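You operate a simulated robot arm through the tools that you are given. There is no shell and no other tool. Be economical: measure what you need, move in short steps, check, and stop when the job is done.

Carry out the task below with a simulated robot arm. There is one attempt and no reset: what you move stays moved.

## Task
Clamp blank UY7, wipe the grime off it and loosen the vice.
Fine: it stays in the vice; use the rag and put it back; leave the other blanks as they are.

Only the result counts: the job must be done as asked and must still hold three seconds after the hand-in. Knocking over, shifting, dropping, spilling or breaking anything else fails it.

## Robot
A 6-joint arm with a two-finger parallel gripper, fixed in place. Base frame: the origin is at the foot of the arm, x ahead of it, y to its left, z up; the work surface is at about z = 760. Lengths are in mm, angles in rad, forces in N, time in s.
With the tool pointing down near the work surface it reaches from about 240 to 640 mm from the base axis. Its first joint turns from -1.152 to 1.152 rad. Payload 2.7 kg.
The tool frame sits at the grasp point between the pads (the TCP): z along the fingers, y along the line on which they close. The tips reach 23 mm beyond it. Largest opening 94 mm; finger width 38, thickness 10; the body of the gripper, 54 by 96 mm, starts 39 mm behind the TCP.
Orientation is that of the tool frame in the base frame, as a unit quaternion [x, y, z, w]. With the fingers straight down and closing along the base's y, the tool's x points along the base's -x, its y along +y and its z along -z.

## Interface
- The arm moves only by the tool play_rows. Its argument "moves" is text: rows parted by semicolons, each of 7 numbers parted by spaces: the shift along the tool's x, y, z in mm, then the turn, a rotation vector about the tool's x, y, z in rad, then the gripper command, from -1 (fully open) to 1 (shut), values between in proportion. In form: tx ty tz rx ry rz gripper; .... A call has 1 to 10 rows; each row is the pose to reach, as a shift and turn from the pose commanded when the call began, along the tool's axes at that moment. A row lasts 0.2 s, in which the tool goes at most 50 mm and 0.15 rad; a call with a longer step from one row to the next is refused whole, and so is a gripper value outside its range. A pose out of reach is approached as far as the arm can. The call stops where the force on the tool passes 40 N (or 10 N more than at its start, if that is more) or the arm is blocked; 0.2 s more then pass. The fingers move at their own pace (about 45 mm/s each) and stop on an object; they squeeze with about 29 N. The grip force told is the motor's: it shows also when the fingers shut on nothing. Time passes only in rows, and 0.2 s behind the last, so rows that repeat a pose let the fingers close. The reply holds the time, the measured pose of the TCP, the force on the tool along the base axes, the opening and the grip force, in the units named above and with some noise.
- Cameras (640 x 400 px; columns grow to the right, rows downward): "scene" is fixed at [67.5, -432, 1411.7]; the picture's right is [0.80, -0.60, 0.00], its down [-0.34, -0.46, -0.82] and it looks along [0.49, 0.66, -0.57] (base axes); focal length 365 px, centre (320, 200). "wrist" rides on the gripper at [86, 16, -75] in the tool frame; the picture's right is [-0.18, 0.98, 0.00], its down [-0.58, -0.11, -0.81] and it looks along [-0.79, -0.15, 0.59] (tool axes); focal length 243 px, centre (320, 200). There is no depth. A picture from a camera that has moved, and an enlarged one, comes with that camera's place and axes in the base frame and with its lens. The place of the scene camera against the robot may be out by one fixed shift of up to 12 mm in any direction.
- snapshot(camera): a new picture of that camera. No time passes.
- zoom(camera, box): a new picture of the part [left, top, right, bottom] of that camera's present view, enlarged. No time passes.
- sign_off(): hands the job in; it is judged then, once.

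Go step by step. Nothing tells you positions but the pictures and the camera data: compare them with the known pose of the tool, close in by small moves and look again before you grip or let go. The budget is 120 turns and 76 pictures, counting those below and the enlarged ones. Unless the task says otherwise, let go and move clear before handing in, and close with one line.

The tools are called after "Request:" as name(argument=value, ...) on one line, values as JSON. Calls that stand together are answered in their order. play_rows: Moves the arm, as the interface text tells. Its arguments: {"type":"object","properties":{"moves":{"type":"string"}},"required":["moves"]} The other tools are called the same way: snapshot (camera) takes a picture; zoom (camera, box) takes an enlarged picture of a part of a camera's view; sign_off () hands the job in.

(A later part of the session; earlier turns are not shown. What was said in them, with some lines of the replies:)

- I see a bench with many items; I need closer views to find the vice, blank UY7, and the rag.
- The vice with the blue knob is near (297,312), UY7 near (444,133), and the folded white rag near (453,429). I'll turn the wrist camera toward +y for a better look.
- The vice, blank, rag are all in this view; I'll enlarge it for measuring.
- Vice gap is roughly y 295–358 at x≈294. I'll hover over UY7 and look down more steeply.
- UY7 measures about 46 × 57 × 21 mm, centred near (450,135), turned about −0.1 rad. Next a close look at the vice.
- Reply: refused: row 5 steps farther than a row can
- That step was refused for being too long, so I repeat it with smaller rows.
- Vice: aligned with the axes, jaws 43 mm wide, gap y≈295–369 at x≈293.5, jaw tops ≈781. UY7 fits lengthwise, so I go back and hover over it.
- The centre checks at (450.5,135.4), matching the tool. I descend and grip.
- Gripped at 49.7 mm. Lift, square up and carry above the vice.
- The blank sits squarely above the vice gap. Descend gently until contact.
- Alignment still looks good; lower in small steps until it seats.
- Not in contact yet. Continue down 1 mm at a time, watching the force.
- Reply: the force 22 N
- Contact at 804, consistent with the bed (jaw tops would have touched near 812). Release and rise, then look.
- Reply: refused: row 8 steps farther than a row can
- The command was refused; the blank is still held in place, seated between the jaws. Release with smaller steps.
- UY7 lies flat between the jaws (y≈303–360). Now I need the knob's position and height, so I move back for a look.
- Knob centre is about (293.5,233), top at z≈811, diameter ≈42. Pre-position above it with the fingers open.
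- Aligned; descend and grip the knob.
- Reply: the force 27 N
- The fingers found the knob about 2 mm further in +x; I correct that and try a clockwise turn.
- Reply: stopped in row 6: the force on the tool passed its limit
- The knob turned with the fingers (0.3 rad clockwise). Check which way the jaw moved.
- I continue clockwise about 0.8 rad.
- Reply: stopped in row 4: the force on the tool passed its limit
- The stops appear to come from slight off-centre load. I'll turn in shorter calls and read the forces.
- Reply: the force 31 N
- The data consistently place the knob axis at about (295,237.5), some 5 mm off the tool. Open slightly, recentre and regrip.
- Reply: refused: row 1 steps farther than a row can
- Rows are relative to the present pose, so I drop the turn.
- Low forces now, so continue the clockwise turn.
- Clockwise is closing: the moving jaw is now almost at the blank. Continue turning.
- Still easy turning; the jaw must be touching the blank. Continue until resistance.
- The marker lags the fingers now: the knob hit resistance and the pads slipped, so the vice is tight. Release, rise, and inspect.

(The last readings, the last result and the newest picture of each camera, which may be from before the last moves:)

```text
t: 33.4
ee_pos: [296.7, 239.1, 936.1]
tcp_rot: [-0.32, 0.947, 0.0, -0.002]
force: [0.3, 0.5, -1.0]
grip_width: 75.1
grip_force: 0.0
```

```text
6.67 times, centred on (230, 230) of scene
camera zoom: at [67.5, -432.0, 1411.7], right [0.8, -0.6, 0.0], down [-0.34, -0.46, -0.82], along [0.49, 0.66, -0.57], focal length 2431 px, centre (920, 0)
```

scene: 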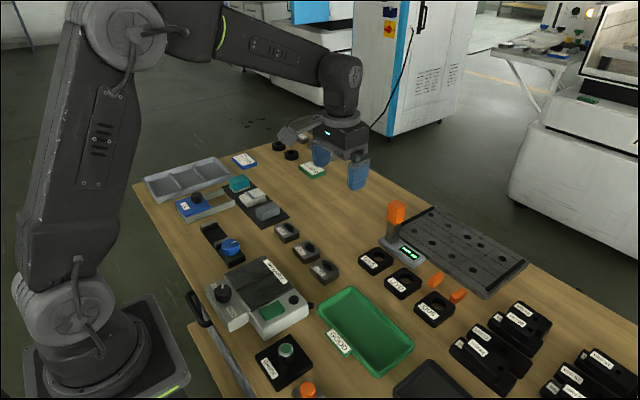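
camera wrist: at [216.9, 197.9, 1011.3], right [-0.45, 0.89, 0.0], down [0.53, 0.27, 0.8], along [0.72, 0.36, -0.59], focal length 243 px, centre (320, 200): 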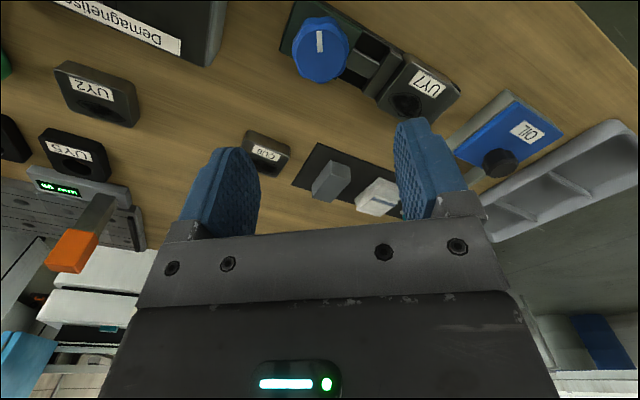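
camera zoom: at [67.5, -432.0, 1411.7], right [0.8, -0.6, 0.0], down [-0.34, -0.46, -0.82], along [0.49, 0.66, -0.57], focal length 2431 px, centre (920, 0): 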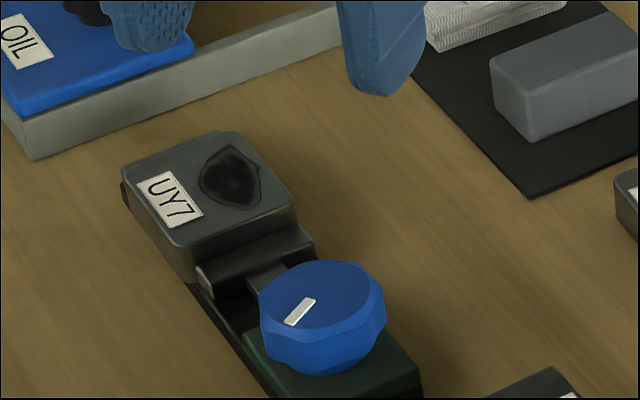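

UY7 is clamped. Now move toward the rag for a close view.

Request:
play_rows(moves="-40 8 0 0 0 0 -0.8; -80 16 0 0 0 0 -0.8; -120 24 0 0 0 0 -1; -150 32 0 0 0 0 -1; -180 38 0 0 0 0 -1; -180 38 0 0 0 0 -1")

Request:
snapshot(camera="wrist")

Request:
zoom(camera="scene", box=[215, 165, 305, 235])

```text
t: 34.8
ee_pos: [417.8, 379.0, 934.5]
tcp_rot: [-0.318, 0.948, -0.001, -0.001]
force: [-0.4, 0.1, 0.2]
grip_width: 94.3
grip_force: 0.1
```

```text
30 pictures are left
camera wrist: at [338.2, 337.6, 1010.3], right [-0.45, 0.9, 0.0], down [0.53, 0.26, 0.8], along [0.72, 0.36, -0.59], focal length 243 px, centre (320, 200)
```

wrist: 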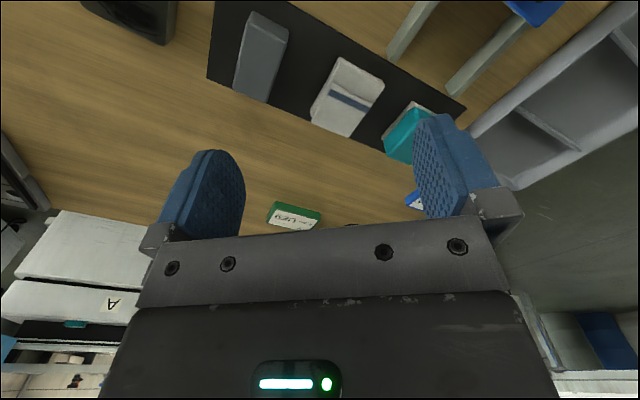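

```text
5.71 times, centred on (260, 200) of scene
camera zoom: at [67.6, -432.0, 1411.7], right [0.8, -0.6, 0.0], down [-0.34, -0.46, -0.82], along [0.49, 0.66, -0.57], focal length 2084 px, centre (663, 200)
```

zoom: 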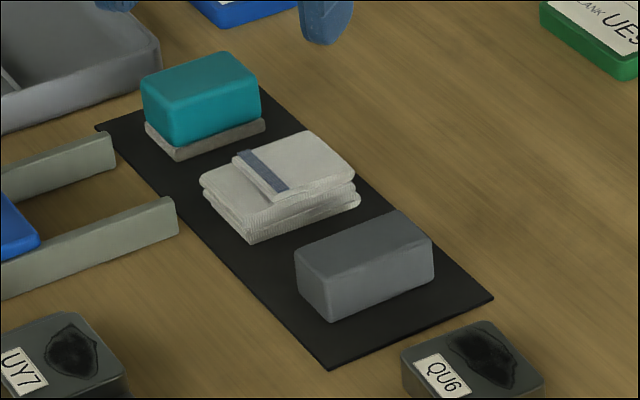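

The rag lies axis-aligned, x≈418–486, y≈395–448, centre ≈(451.5,421.6). I go above it with the fingers closing along y, opened to only 72 mm so they clear the sponge.

Request:
play_rows(moves="-10 3 0 0 0 0.14 -0.53; -25 6 0 0 0 0.28 -0.53; -40 10 0 0 0 0.42 -0.53; -52.8 13.5 20 0 0 0.56 -0.53; -52.8 13.5 50 0 0 0.647 -0.53; -52.8 13.5 75 0 0 0.647 -0.53; -52.8 13.5 75 0 0 0.647 -0.53")

Request:
snapshot(camera="wrist")

Request:
zoom(camera="scene", box=[205, 145, 325, 235])

```text
t: 36.4
ee_pos: [451.0, 419.7, 859.3]
tcp_rot: [-0.001, 1.0, 0.0, -0.002]
force: [-0.5, -0.1, 0.2]
grip_width: 72.1
grip_force: 0.0
```

```text
28 pictures are left
camera wrist: at [364.2, 435.2, 935.0], right [0.18, 0.98, 0.0], down [0.58, -0.11, 0.8], along [0.79, -0.15, -0.59], focal length 243 px, centre (320, 200)
```

wrist: 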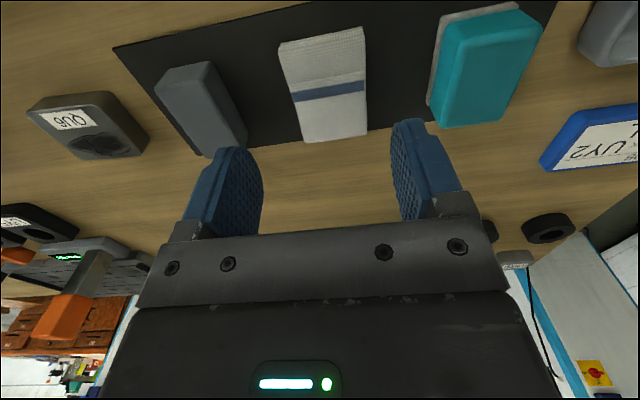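

```text
4.44 times, centred on (265, 190) of scene
camera zoom: at [67.5, -432.0, 1411.7], right [0.8, -0.6, 0.0], down [-0.34, -0.46, -0.82], along [0.49, 0.66, -0.57], focal length 1621 px, centre (564, 244)
```

zoom: 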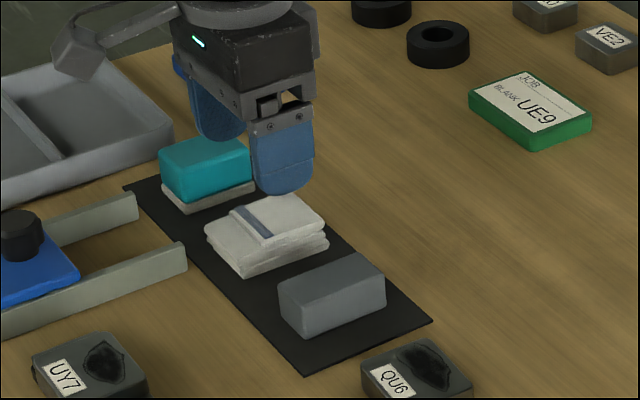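

Rag centre refined to (452.5,423.5). Descend so the tips stop about 8 mm above the mat level and grip.

Request:
play_rows(moves="-1.5 3.5 20 0 0 0 -0.53; -1.5 3.5 45 0 0 0 -0.53; -1.5 3.5 66 0 0 0 -0.53; -1.5 3.5 66 0 0 0 0; -1.5 3.5 66 0 0 0 1; -1.5 3.5 66 0 0 0 1; -1.5 3.5 66 0 0 0 1; -1.5 3.5 66 0 0 0 1")

Request:
zoom(camera="scene", box=[205, 145, 325, 235])

```text
t: 38.2
ee_pos: [453.0, 422.6, 795.7]
tcp_rot: [0.0, 1.0, 0.0, -0.002]
force: [0.7, 2.1, 0.3]
grip_width: 49.1
grip_force: 29.1
```

```text
4.44 times, centred on (265, 190) of scene
camera zoom: at [67.5, -432.0, 1411.7], right [0.8, -0.6, 0.0], down [-0.34, -0.46, -0.82], along [0.49, 0.66, -0.57], focal length 1621 px, centre (564, 244)
```

zoom: 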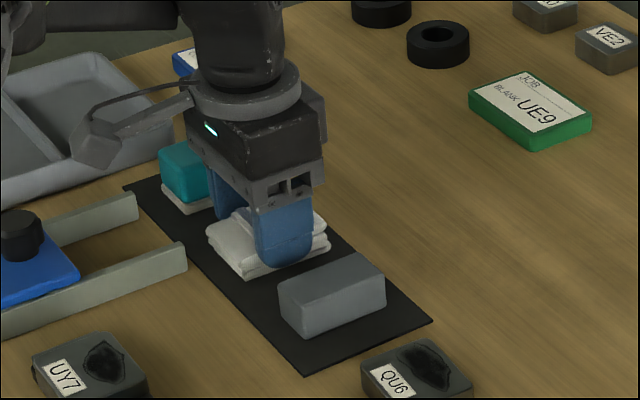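

Rag gripped (49 mm) at TCP (453,423,795). Lift and carry to above UY7.

Request:
play_rows(moves="0 0 -35 0 0 0 1; 0 0 -75 0 0 0 1; 32 -17 -75 0 0 0 1; 64 -34 -75 0 0 0 1; 96 -51 -75 0 0 0 1; 128 -68 -75 0 0 0 1; 160 -85 -75 0 0 0 1; 160 -85 -75 0 0 0 1")

Request:
snapshot(camera="wrist")

Request:
zoom(camera="scene", box=[160, 150, 300, 255])

```text
t: 40.0
ee_pos: [291.6, 337.0, 869.7]
tcp_rot: [0.001, 1.0, 0.0, -0.002]
force: [0.6, 0.3, -0.5]
grip_width: 49.4
grip_force: 29.3
```

```text
25 pictures are left
camera wrist: at [204.9, 353.1, 945.1], right [0.18, 0.98, 0.0], down [0.58, -0.11, 0.8], along [0.79, -0.15, -0.59], focal length 243 px, centre (320, 200)
```

wrist: 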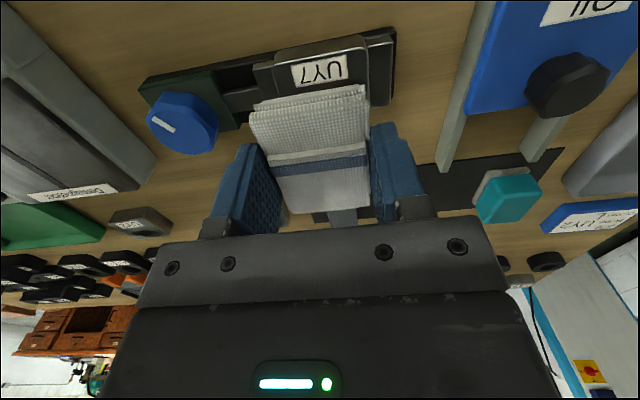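

```text
3.81 times, centred on (230, 202) of scene
camera zoom: at [67.5, -432.0, 1411.7], right [0.8, -0.6, 0.0], down [-0.34, -0.46, -0.82], along [0.49, 0.66, -0.57], focal length 1389 px, centre (663, 190)
```

zoom: 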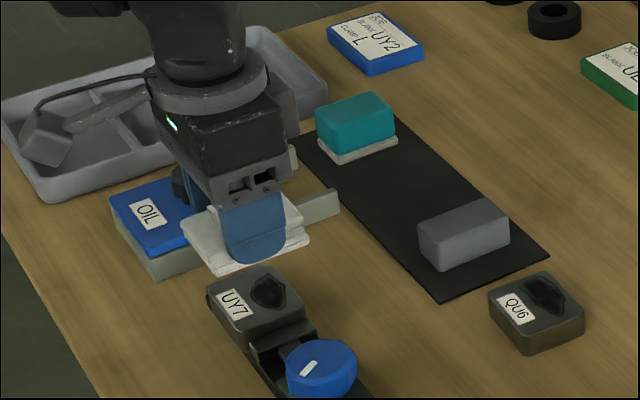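

Rag bottom is about 33 mm under the TCP and the blank's top near 795, so contact is expected at TCP≈828. Lower gently.

Request:
play_rows(moves="-6 0 20 0 0 0 1; -6 0 36 0 0 0 1; -6 0 40 0 0 0 1; -6 0 42 0 0 0 1; -6 0 42 0 0 0 1")

Request:
zoom(camera="scene", box=[190, 190, 270, 250])

```text
t: 41.2
ee_pos: [298.9, 337.7, 828.5]
tcp_rot: [0.0, 1.0, -0.001, -0.002]
force: [0.1, 0.5, 0.0]
grip_width: 49.2
grip_force: 28.7
```

```text
6.67 times, centred on (230, 220) of scene
camera zoom: at [67.5, -432.0, 1411.7], right [0.8, -0.6, 0.0], down [-0.34, -0.46, -0.82], along [0.49, 0.66, -0.57], focal length 2431 px, centre (920, 67)
```

zoom: 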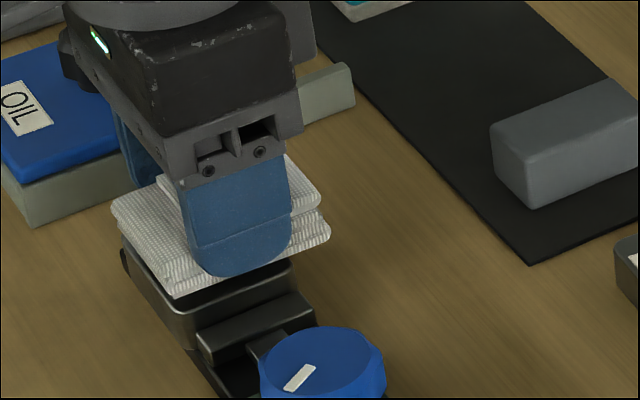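

Not touching yet. Continue in 1 mm steps.

Request:
play_rows(moves="0 0 1 0 0 0 1; 0 0 2 0 0 0 1; 0 0 3 0 0 0 1; 0 0 3 0 0 0 1")

```text
t: 42.2
ee_pos: [297.5, 337.7, 825.0]
tcp_rot: [-0.001, 1.0, -0.001, -0.001]
force: [0.1, -0.2, -0.5]
grip_width: 49.2
grip_force: 29.2
```

Request:
play_rows(moves="0 0 1 0 0 0 1; 0 0 2 0 0 0 1; 0 0 3 0 0 0 1; 0 0 3 0 0 0 1")

```text
t: 43.2
ee_pos: [297.7, 338.0, 822.5]
tcp_rot: [0.0, 1.0, 0.0, -0.002]
force: [-4.5, -8.4, 25.7]
grip_width: 49.6
grip_force: 29.4
```

In contact at about 26 N; ease 1 mm and stroke back and forth over the grime.

Request:
play_rows(moves="0 0 -1 0 0 0 1; 7 0 -1 0 0 0 1; 14 0 -1 0 0 0 1; 7 0 -1 0 0 0 1; 0 0 -1 0 0 0 1; -7 0 -1 0 0 0 1; -14 0 -1 0 0 0 1; -7 0 -1 0 0 0 1; 0 0 -1 0 0 0 1")

```text
t: 45.2
ee_pos: [298.8, 337.7, 823.3]
tcp_rot: [0.0, 1.0, 0.001, -0.001]
force: [10.2, -0.5, 19.4]
grip_width: 49.2
grip_force: 29.2
```

Request:
play_rows(moves="0 6 0 0 0 0 1; 0 12 0 0 0 0 1; 0 6 0 0 0 0 1; 0 0 0 0 0 0 1; 0 -6 0 0 0 0 1; 0 -12 0 0 0 0 1; 0 -6 0 0 0 0 1; 0 0 0 0 0 0 1; 8 0 0 0 0 0 1; 0 0 0 0 0 0 1")

Request:
zoom(camera="scene", box=[190, 190, 270, 250])

```text
t: 47.4
ee_pos: [296.5, 338.3, 822.1]
tcp_rot: [0.0, 1.0, -0.001, -0.002]
force: [-9.3, 0.3, 19.7]
grip_width: 49.2
grip_force: 29.1
```

```text
6.67 times, centred on (230, 220) of scene
camera zoom: at [67.2, -432.2, 1411.7], right [0.8, -0.6, 0.0], down [-0.34, -0.46, -0.82], along [0.49, 0.66, -0.57], focal length 2431 px, centre (920, 67)
```

zoom: 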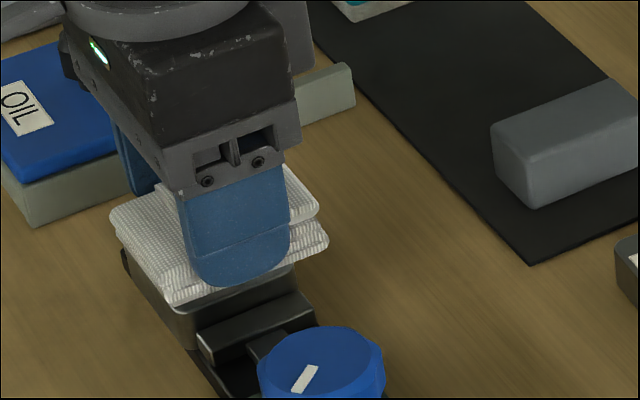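

Lift the rag and check the surface.

Request:
play_rows(moves="0 0 -25 0 0 0 1; 0 0 -60 0 0 0 1; 0 15 -90 0 0 0 1; 0 40 -90 0 0 0 1; 0 40 -90 0 0 0 1")

Request:
zoom(camera="scene", box=[190, 190, 270, 250])

```text
t: 48.6
ee_pos: [298.3, 378.0, 912.9]
tcp_rot: [0.0, 1.0, -0.002, -0.003]
force: [0.1, 0.2, -1.1]
grip_width: 49.0
grip_force: 29.7
```

```text
6.67 times, centred on (230, 220) of scene
camera zoom: at [67.6, -432.0, 1411.7], right [0.8, -0.6, 0.0], down [-0.34, -0.46, -0.82], along [0.49, 0.66, -0.57], focal length 2431 px, centre (920, 67)
```

zoom: 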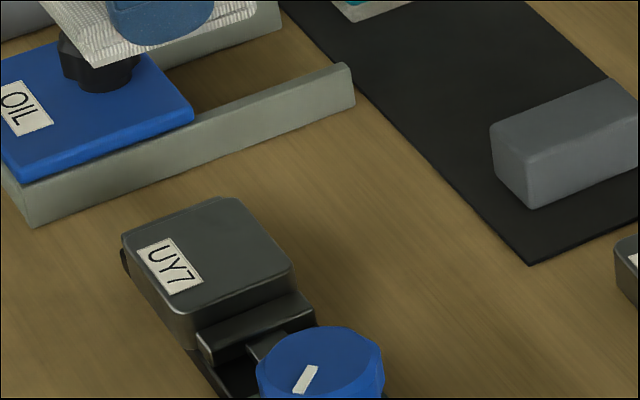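

The grime is gone. Take the rag back over its spot.

Request:
play_rows(moves="-39 11 0 0 0 0 1; -78 22 0 0 0 0 1; -117 34 0 0 0 0 1; -154.7 45 0 0 0 0 1; -154.7 45 40 0 0 0 1; -154.7 45 75 0 0 0 1; -154.7 45 75 0 0 0 1")

Request:
zoom(camera="scene", box=[205, 145, 325, 235])

```text
t: 50.2
ee_pos: [452.3, 421.2, 836.5]
tcp_rot: [0.001, 1.0, -0.001, -0.002]
force: [-0.3, 0.0, -0.5]
grip_width: 49.0
grip_force: 29.1
```

```text
4.44 times, centred on (265, 190) of scene
camera zoom: at [67.6, -432.0, 1411.7], right [0.8, -0.6, 0.0], down [-0.34, -0.46, -0.82], along [0.49, 0.66, -0.57], focal length 1621 px, centre (564, 244)
```

zoom: 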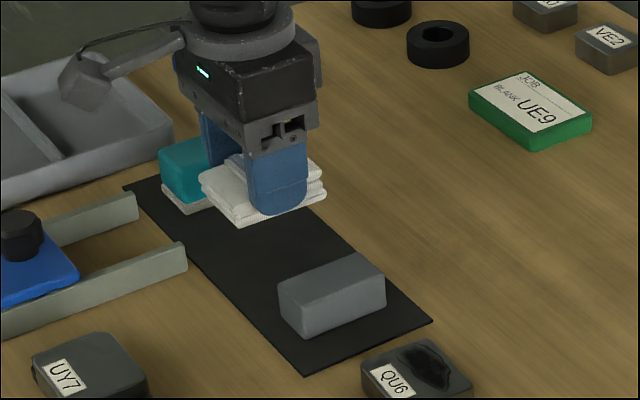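

Lower to the original height and feel for contact before releasing.

Request:
play_rows(moves="0 1.5 15 0 0 0 1; 0 1.5 30 0 0 0 1; 0 1.5 37 0 0 0 1; 0 1.5 40 0 0 0 1; 0 1.5 41 0 0 0 1; 0 1.5 41 0 0 0 1")

```text
t: 51.6
ee_pos: [452.1, 425.1, 795.8]
tcp_rot: [0.001, 1.0, -0.001, -0.001]
force: [-0.2, -0.3, -0.9]
grip_width: 49.1
grip_force: 28.8
```

Request:
play_rows(moves="0 0 1 0 0 0 1; 0 0 2 0 0 0 1; 0 0 2 0 0 0 1")

```text
t: 52.4
ee_pos: [452.6, 424.6, 793.3]
tcp_rot: [0.0, 1.0, 0.0, -0.001]
force: [0.0, -1.3, 1.0]
grip_width: 49.4
grip_force: 28.7
```

Request:
play_rows(moves="0 0 1 0 0 0 1; 0 0 1 0 0 0 1")

```text
t: 53.0
ee_pos: [452.4, 424.5, 794.8]
tcp_rot: [0.0, 1.0, -0.001, -0.003]
force: [-3.7, -3.0, 8.9]
grip_width: 49.0
grip_force: 29.7
```

Touching the mat (9 N). Release to 72 mm and rise.

Request:
play_rows(moves="0 0 0 0 0 0 0.2; 0 0 0 0 0 0 -0.4; 0 0 0 0 0 0 -0.5; 0 0 0 0 0 0 -0.5; 0 0 -30 0 0 0 -0.5; 0 0 -75 0 0 0 -0.5; 0 0 -120 0 0 0 -0.5; 0 0 -120 0 0 0 -0.5")

Request:
zoom(camera="scene", box=[205, 145, 325, 235])

```text
t: 54.8
ee_pos: [452.6, 425.3, 913.8]
tcp_rot: [0.0, 1.0, -0.001, -0.002]
force: [0.5, -0.4, 0.2]
grip_width: 70.6
grip_force: 0.1
```

```text
4.44 times, centred on (265, 190) of scene
camera zoom: at [67.5, -432.0, 1411.7], right [0.8, -0.6, 0.0], down [-0.34, -0.46, -0.82], along [0.49, 0.66, -0.57], focal length 1621 px, centre (564, 244)
```

zoom: 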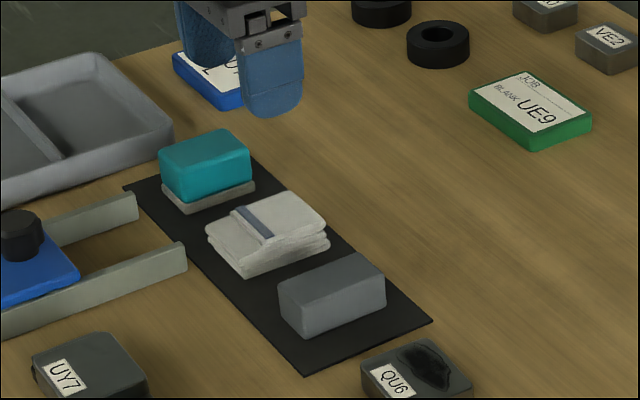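

The rag is back in place. Now return to the knob at (295,237.5), fingers aligned to its marker (yaw ≈ −1.12), to loosen counter-clockwise.

Request:
play_rows(moves="20 -24 0 0 0 0.14 -0.6; 40 -48 0 0 0 0.28 -0.6; 60 -72 0 0 0 0.42 -0.6; 80 -95 0 0 0 0.56 -0.6; 100 -119 0 0 0 0.7 -0.6; 120 -143 0 0 0 0.84 -0.6; 139 -166 0 0 0 0.98 -0.6; 157.6 -187.8 0 0 0 1.12 -0.6; 157.6 -187.8 44 0 0 1.12 -0.6; 157.6 -187.8 44 0 0 1.12 -0.6")

Request:
snapshot(camera="wrist")

```text
t: 57.0
ee_pos: [293.8, 235.2, 870.3]
tcp_rot: [0.531, 0.847, -0.001, -0.001]
force: [-0.9, 0.5, 0.2]
grip_width: 75.3
grip_force: 0.1
```

```text
18 pictures are left
camera wrist: at [271.0, 319.5, 944.4], right [0.97, 0.26, 0.0], down [0.16, -0.57, 0.81], along [0.21, -0.78, -0.59], focal length 243 px, centre (320, 200)
```

wrist: 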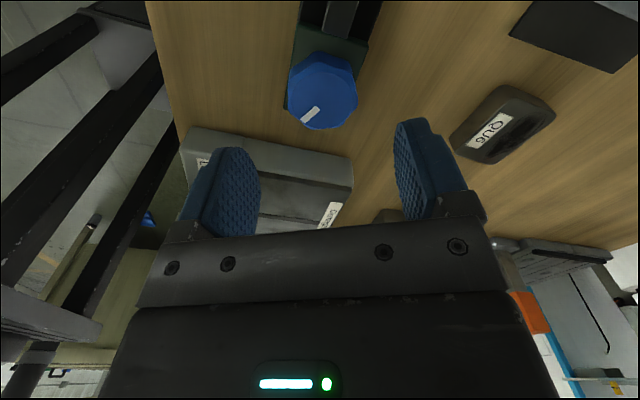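

The marker seems to have shifted a little; take a closer look at the knob and jaw before gripping.

Request:
zoom(camera="wrist", box=[260, 0, 420, 140])

Request:
zoom(camera="scene", box=[190, 200, 270, 260])

```text
2.86 times, centred on (340, 70) of wrist
camera zoom: at [271.0, 319.5, 944.4], right [0.97, 0.26, 0.0], down [0.16, -0.57, 0.81], along [0.21, -0.78, -0.59], focal length 693 px, centre (263, 571)
```

zoom: 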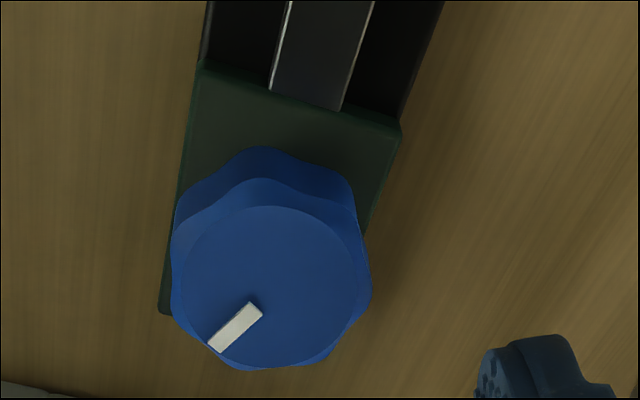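

```text
6.67 times, centred on (230, 230) of scene
camera zoom: at [67.5, -432.0, 1411.7], right [0.8, -0.6, 0.0], down [-0.34, -0.46, -0.82], along [0.49, 0.66, -0.57], focal length 2431 px, centre (920, 0)
```

zoom: 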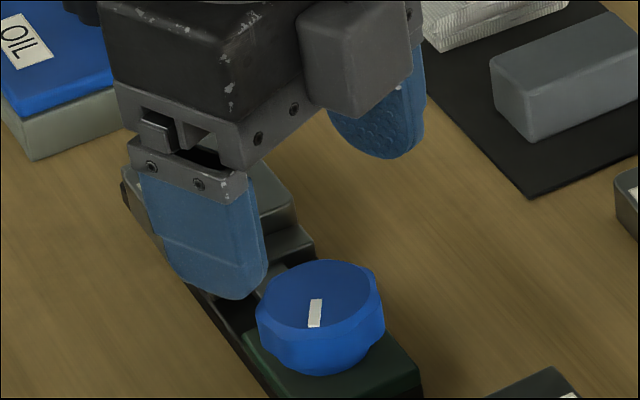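

The knob is drifting back on its own a little; I'll grip it and loosen it properly counter-clockwise.

Request:
play_rows(moves="0 0 25 0 0 0 -0.7; 0 0 54 0 0 0 -0.7; 0 0 54 0 0 0 0; 0 0 54 0 0 0 1; 0 0 54 0 0 0 1; 0 0 54 0 0 0 1")

```text
t: 58.4
ee_pos: [295.6, 236.9, 814.9]
tcp_rot: [0.531, 0.847, 0.0, -0.001]
force: [5.8, 3.7, -9.5]
grip_width: 43.7
grip_force: 45.5
```

Well centred. Turn counter-clockwise.

Request:
play_rows(moves="0 0 0 0 0 -0.1 1; 0 0 0 0 0 -0.2 1; 0 0 0 0 0 -0.3 1; 0 0 0 0 0 -0.4 1; 0 0 0 0 0 -0.5 1; 0 0 0 0 0 -0.6 1; 0 0 0 0 0 -0.7 1; 0 0 0 0 0 -0.8 1; 0 0 0 0 0 -0.9 1; 0 0 0 0 0 -1.0 1")

Request:
snapshot(camera="wrist")

```text
t: 60.6
ee_pos: [296.1, 237.2, 814.9]
tcp_rot: [0.058, 0.998, 0.003, -0.001]
force: [15.8, 16.9, -21.4]
grip_width: 43.6
grip_force: 44.6
```

```text
15 pictures are left
camera wrist: at [211.2, 263.1, 891.2], right [0.3, 0.95, 0.0], down [0.57, -0.18, 0.81], along [0.77, -0.24, -0.59], focal length 243 px, centre (320, 200)
```

wrist: 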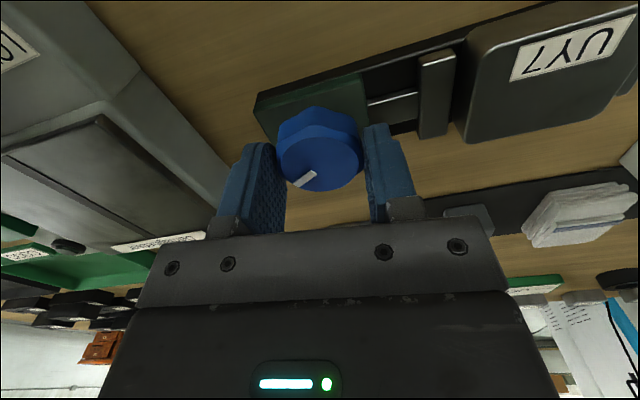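

The jaw is backing away from the blank. Continue.

Request:
play_rows(moves="0 0 1 0 0 0 1; -1 1 1 0 0 -0.1 1; -1 1 1 0 0 -0.2 1; -1 1 1 0 0 -0.3 1; -1 1 1 0 0 -0.4 1; -1 1 1 0 0 -0.5 1; -1 1 1 0 0 -0.6 1; -1 1 1 0 0 -0.7 1; -1 1 1 0 0 -0.8 1; -1 1 1 0 0 -0.9 1")

```text
t: 62.8
ee_pos: [294.6, 238.9, 815.4]
tcp_rot: [-0.382, 0.924, 0.001, 0.0]
force: [-16.8, 25.3, 28.4]
grip_width: 43.8
grip_force: 45.4
```

The knob should now be about at its original angle. Release, rise and check.

Request:
play_rows(moves="1 -1 -1 0 0 0 0.2; 1 -1 -1 0 0 0 -0.5; 1 -1 -1 0 0 0 -0.6; 1 -1 -1 0 0 0 -0.6; 1 -1 -30 0 0 0 -0.6; 1 -1 -75 0 0 0 -0.6; 1 -1 -120 0 0 0 -0.6; 1 -1 -120 0 0 0 -0.6")

Request:
snapshot(camera="wrist")

Request:
zoom(camera="scene", box=[190, 200, 270, 260])

```text
t: 64.6
ee_pos: [296.5, 235.5, 934.9]
tcp_rot: [-0.381, 0.925, 0.001, -0.002]
force: [-0.7, 0.3, 0.1]
grip_width: 75.1
grip_force: 0.0
```

```text
14 pictures are left
camera wrist: at [222.6, 185.5, 1010.5], right [-0.56, 0.83, 0.0], down [0.49, 0.33, 0.8], along [0.67, 0.45, -0.59], focal length 243 px, centre (320, 200)
```

wrist: 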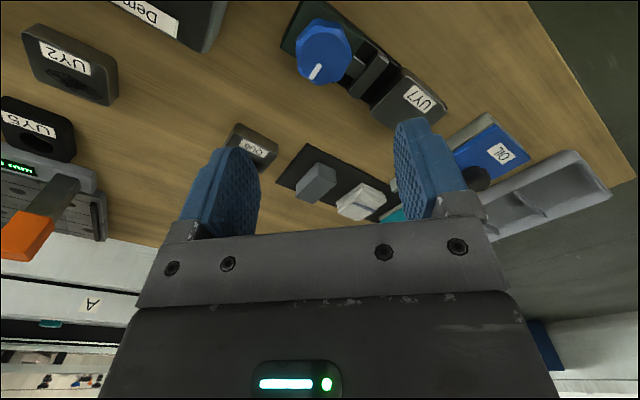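

```text
6.67 times, centred on (230, 230) of scene
camera zoom: at [67.5, -432.0, 1411.7], right [0.8, -0.6, 0.0], down [-0.34, -0.46, -0.82], along [0.49, 0.66, -0.57], focal length 2431 px, centre (920, 0)
```

zoom: 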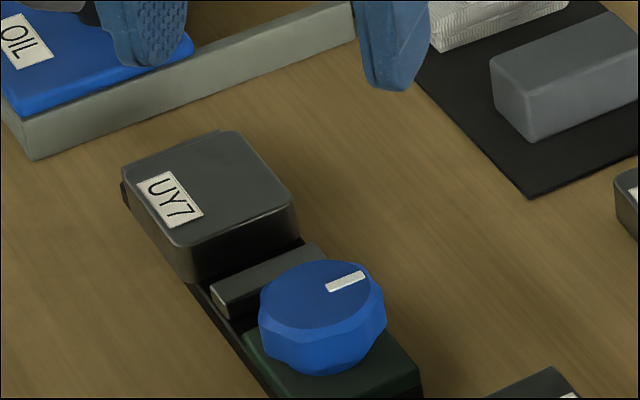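

The knob is back at its starting angle, the jaw is off the blank and UY7 is clean in the vice. Move clear and take a final look.

Request:
play_rows(moves="-20 0 -40 0 0 0 -0.6; -50 0 -80 0 0 0 -0.6; -80 0 -110 0 0 0 -0.6; -80 0 -110 0 0 0 -0.6")

Request:
snapshot(camera="scene")

Request:
zoom(camera="scene", box=[190, 200, 270, 260])

```text
t: 65.6
ee_pos: [354.4, 292.8, 1046.2]
tcp_rot: [-0.38, 0.925, 0.0, -0.001]
force: [-0.8, -0.8, 0.6]
grip_width: 75.0
grip_force: 0.0
```

```text
12 pictures are left
```

scene: 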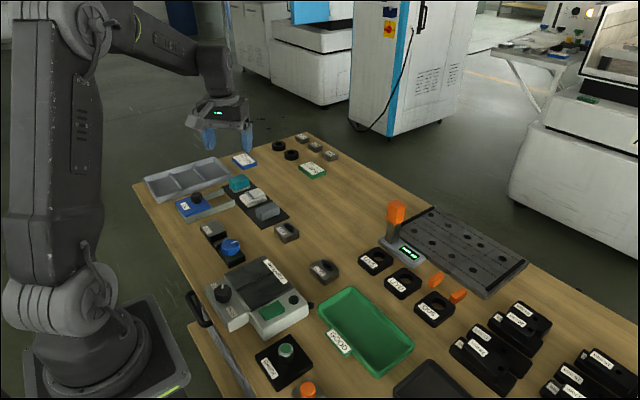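

```text
6.67 times, centred on (230, 230) of scene
camera zoom: at [67.6, -432.0, 1411.7], right [0.8, -0.6, 0.0], down [-0.34, -0.46, -0.82], along [0.49, 0.66, -0.57], focal length 2431 px, centre (920, 0)
```

zoom: 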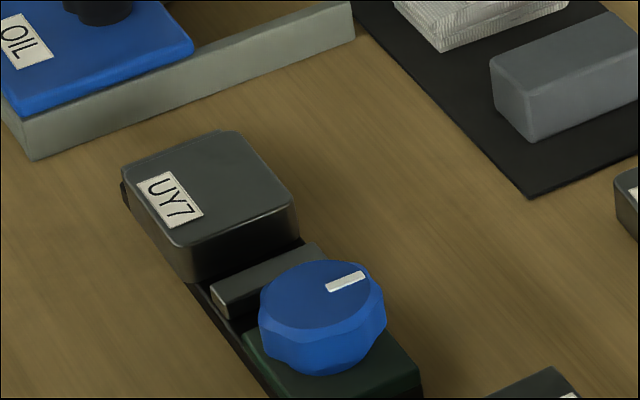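

Everything is stable: UY7 is clean in the loosened vice, the rag is back on its mat, and the other items haven't moved. I'm handing in.

Request:
sign_off()

```text
The job is handed in.
```

I clamped UY7, wiped it clean and loosened the vice with the blank still in it; the rag is back in its place and the other blanks were not touched.
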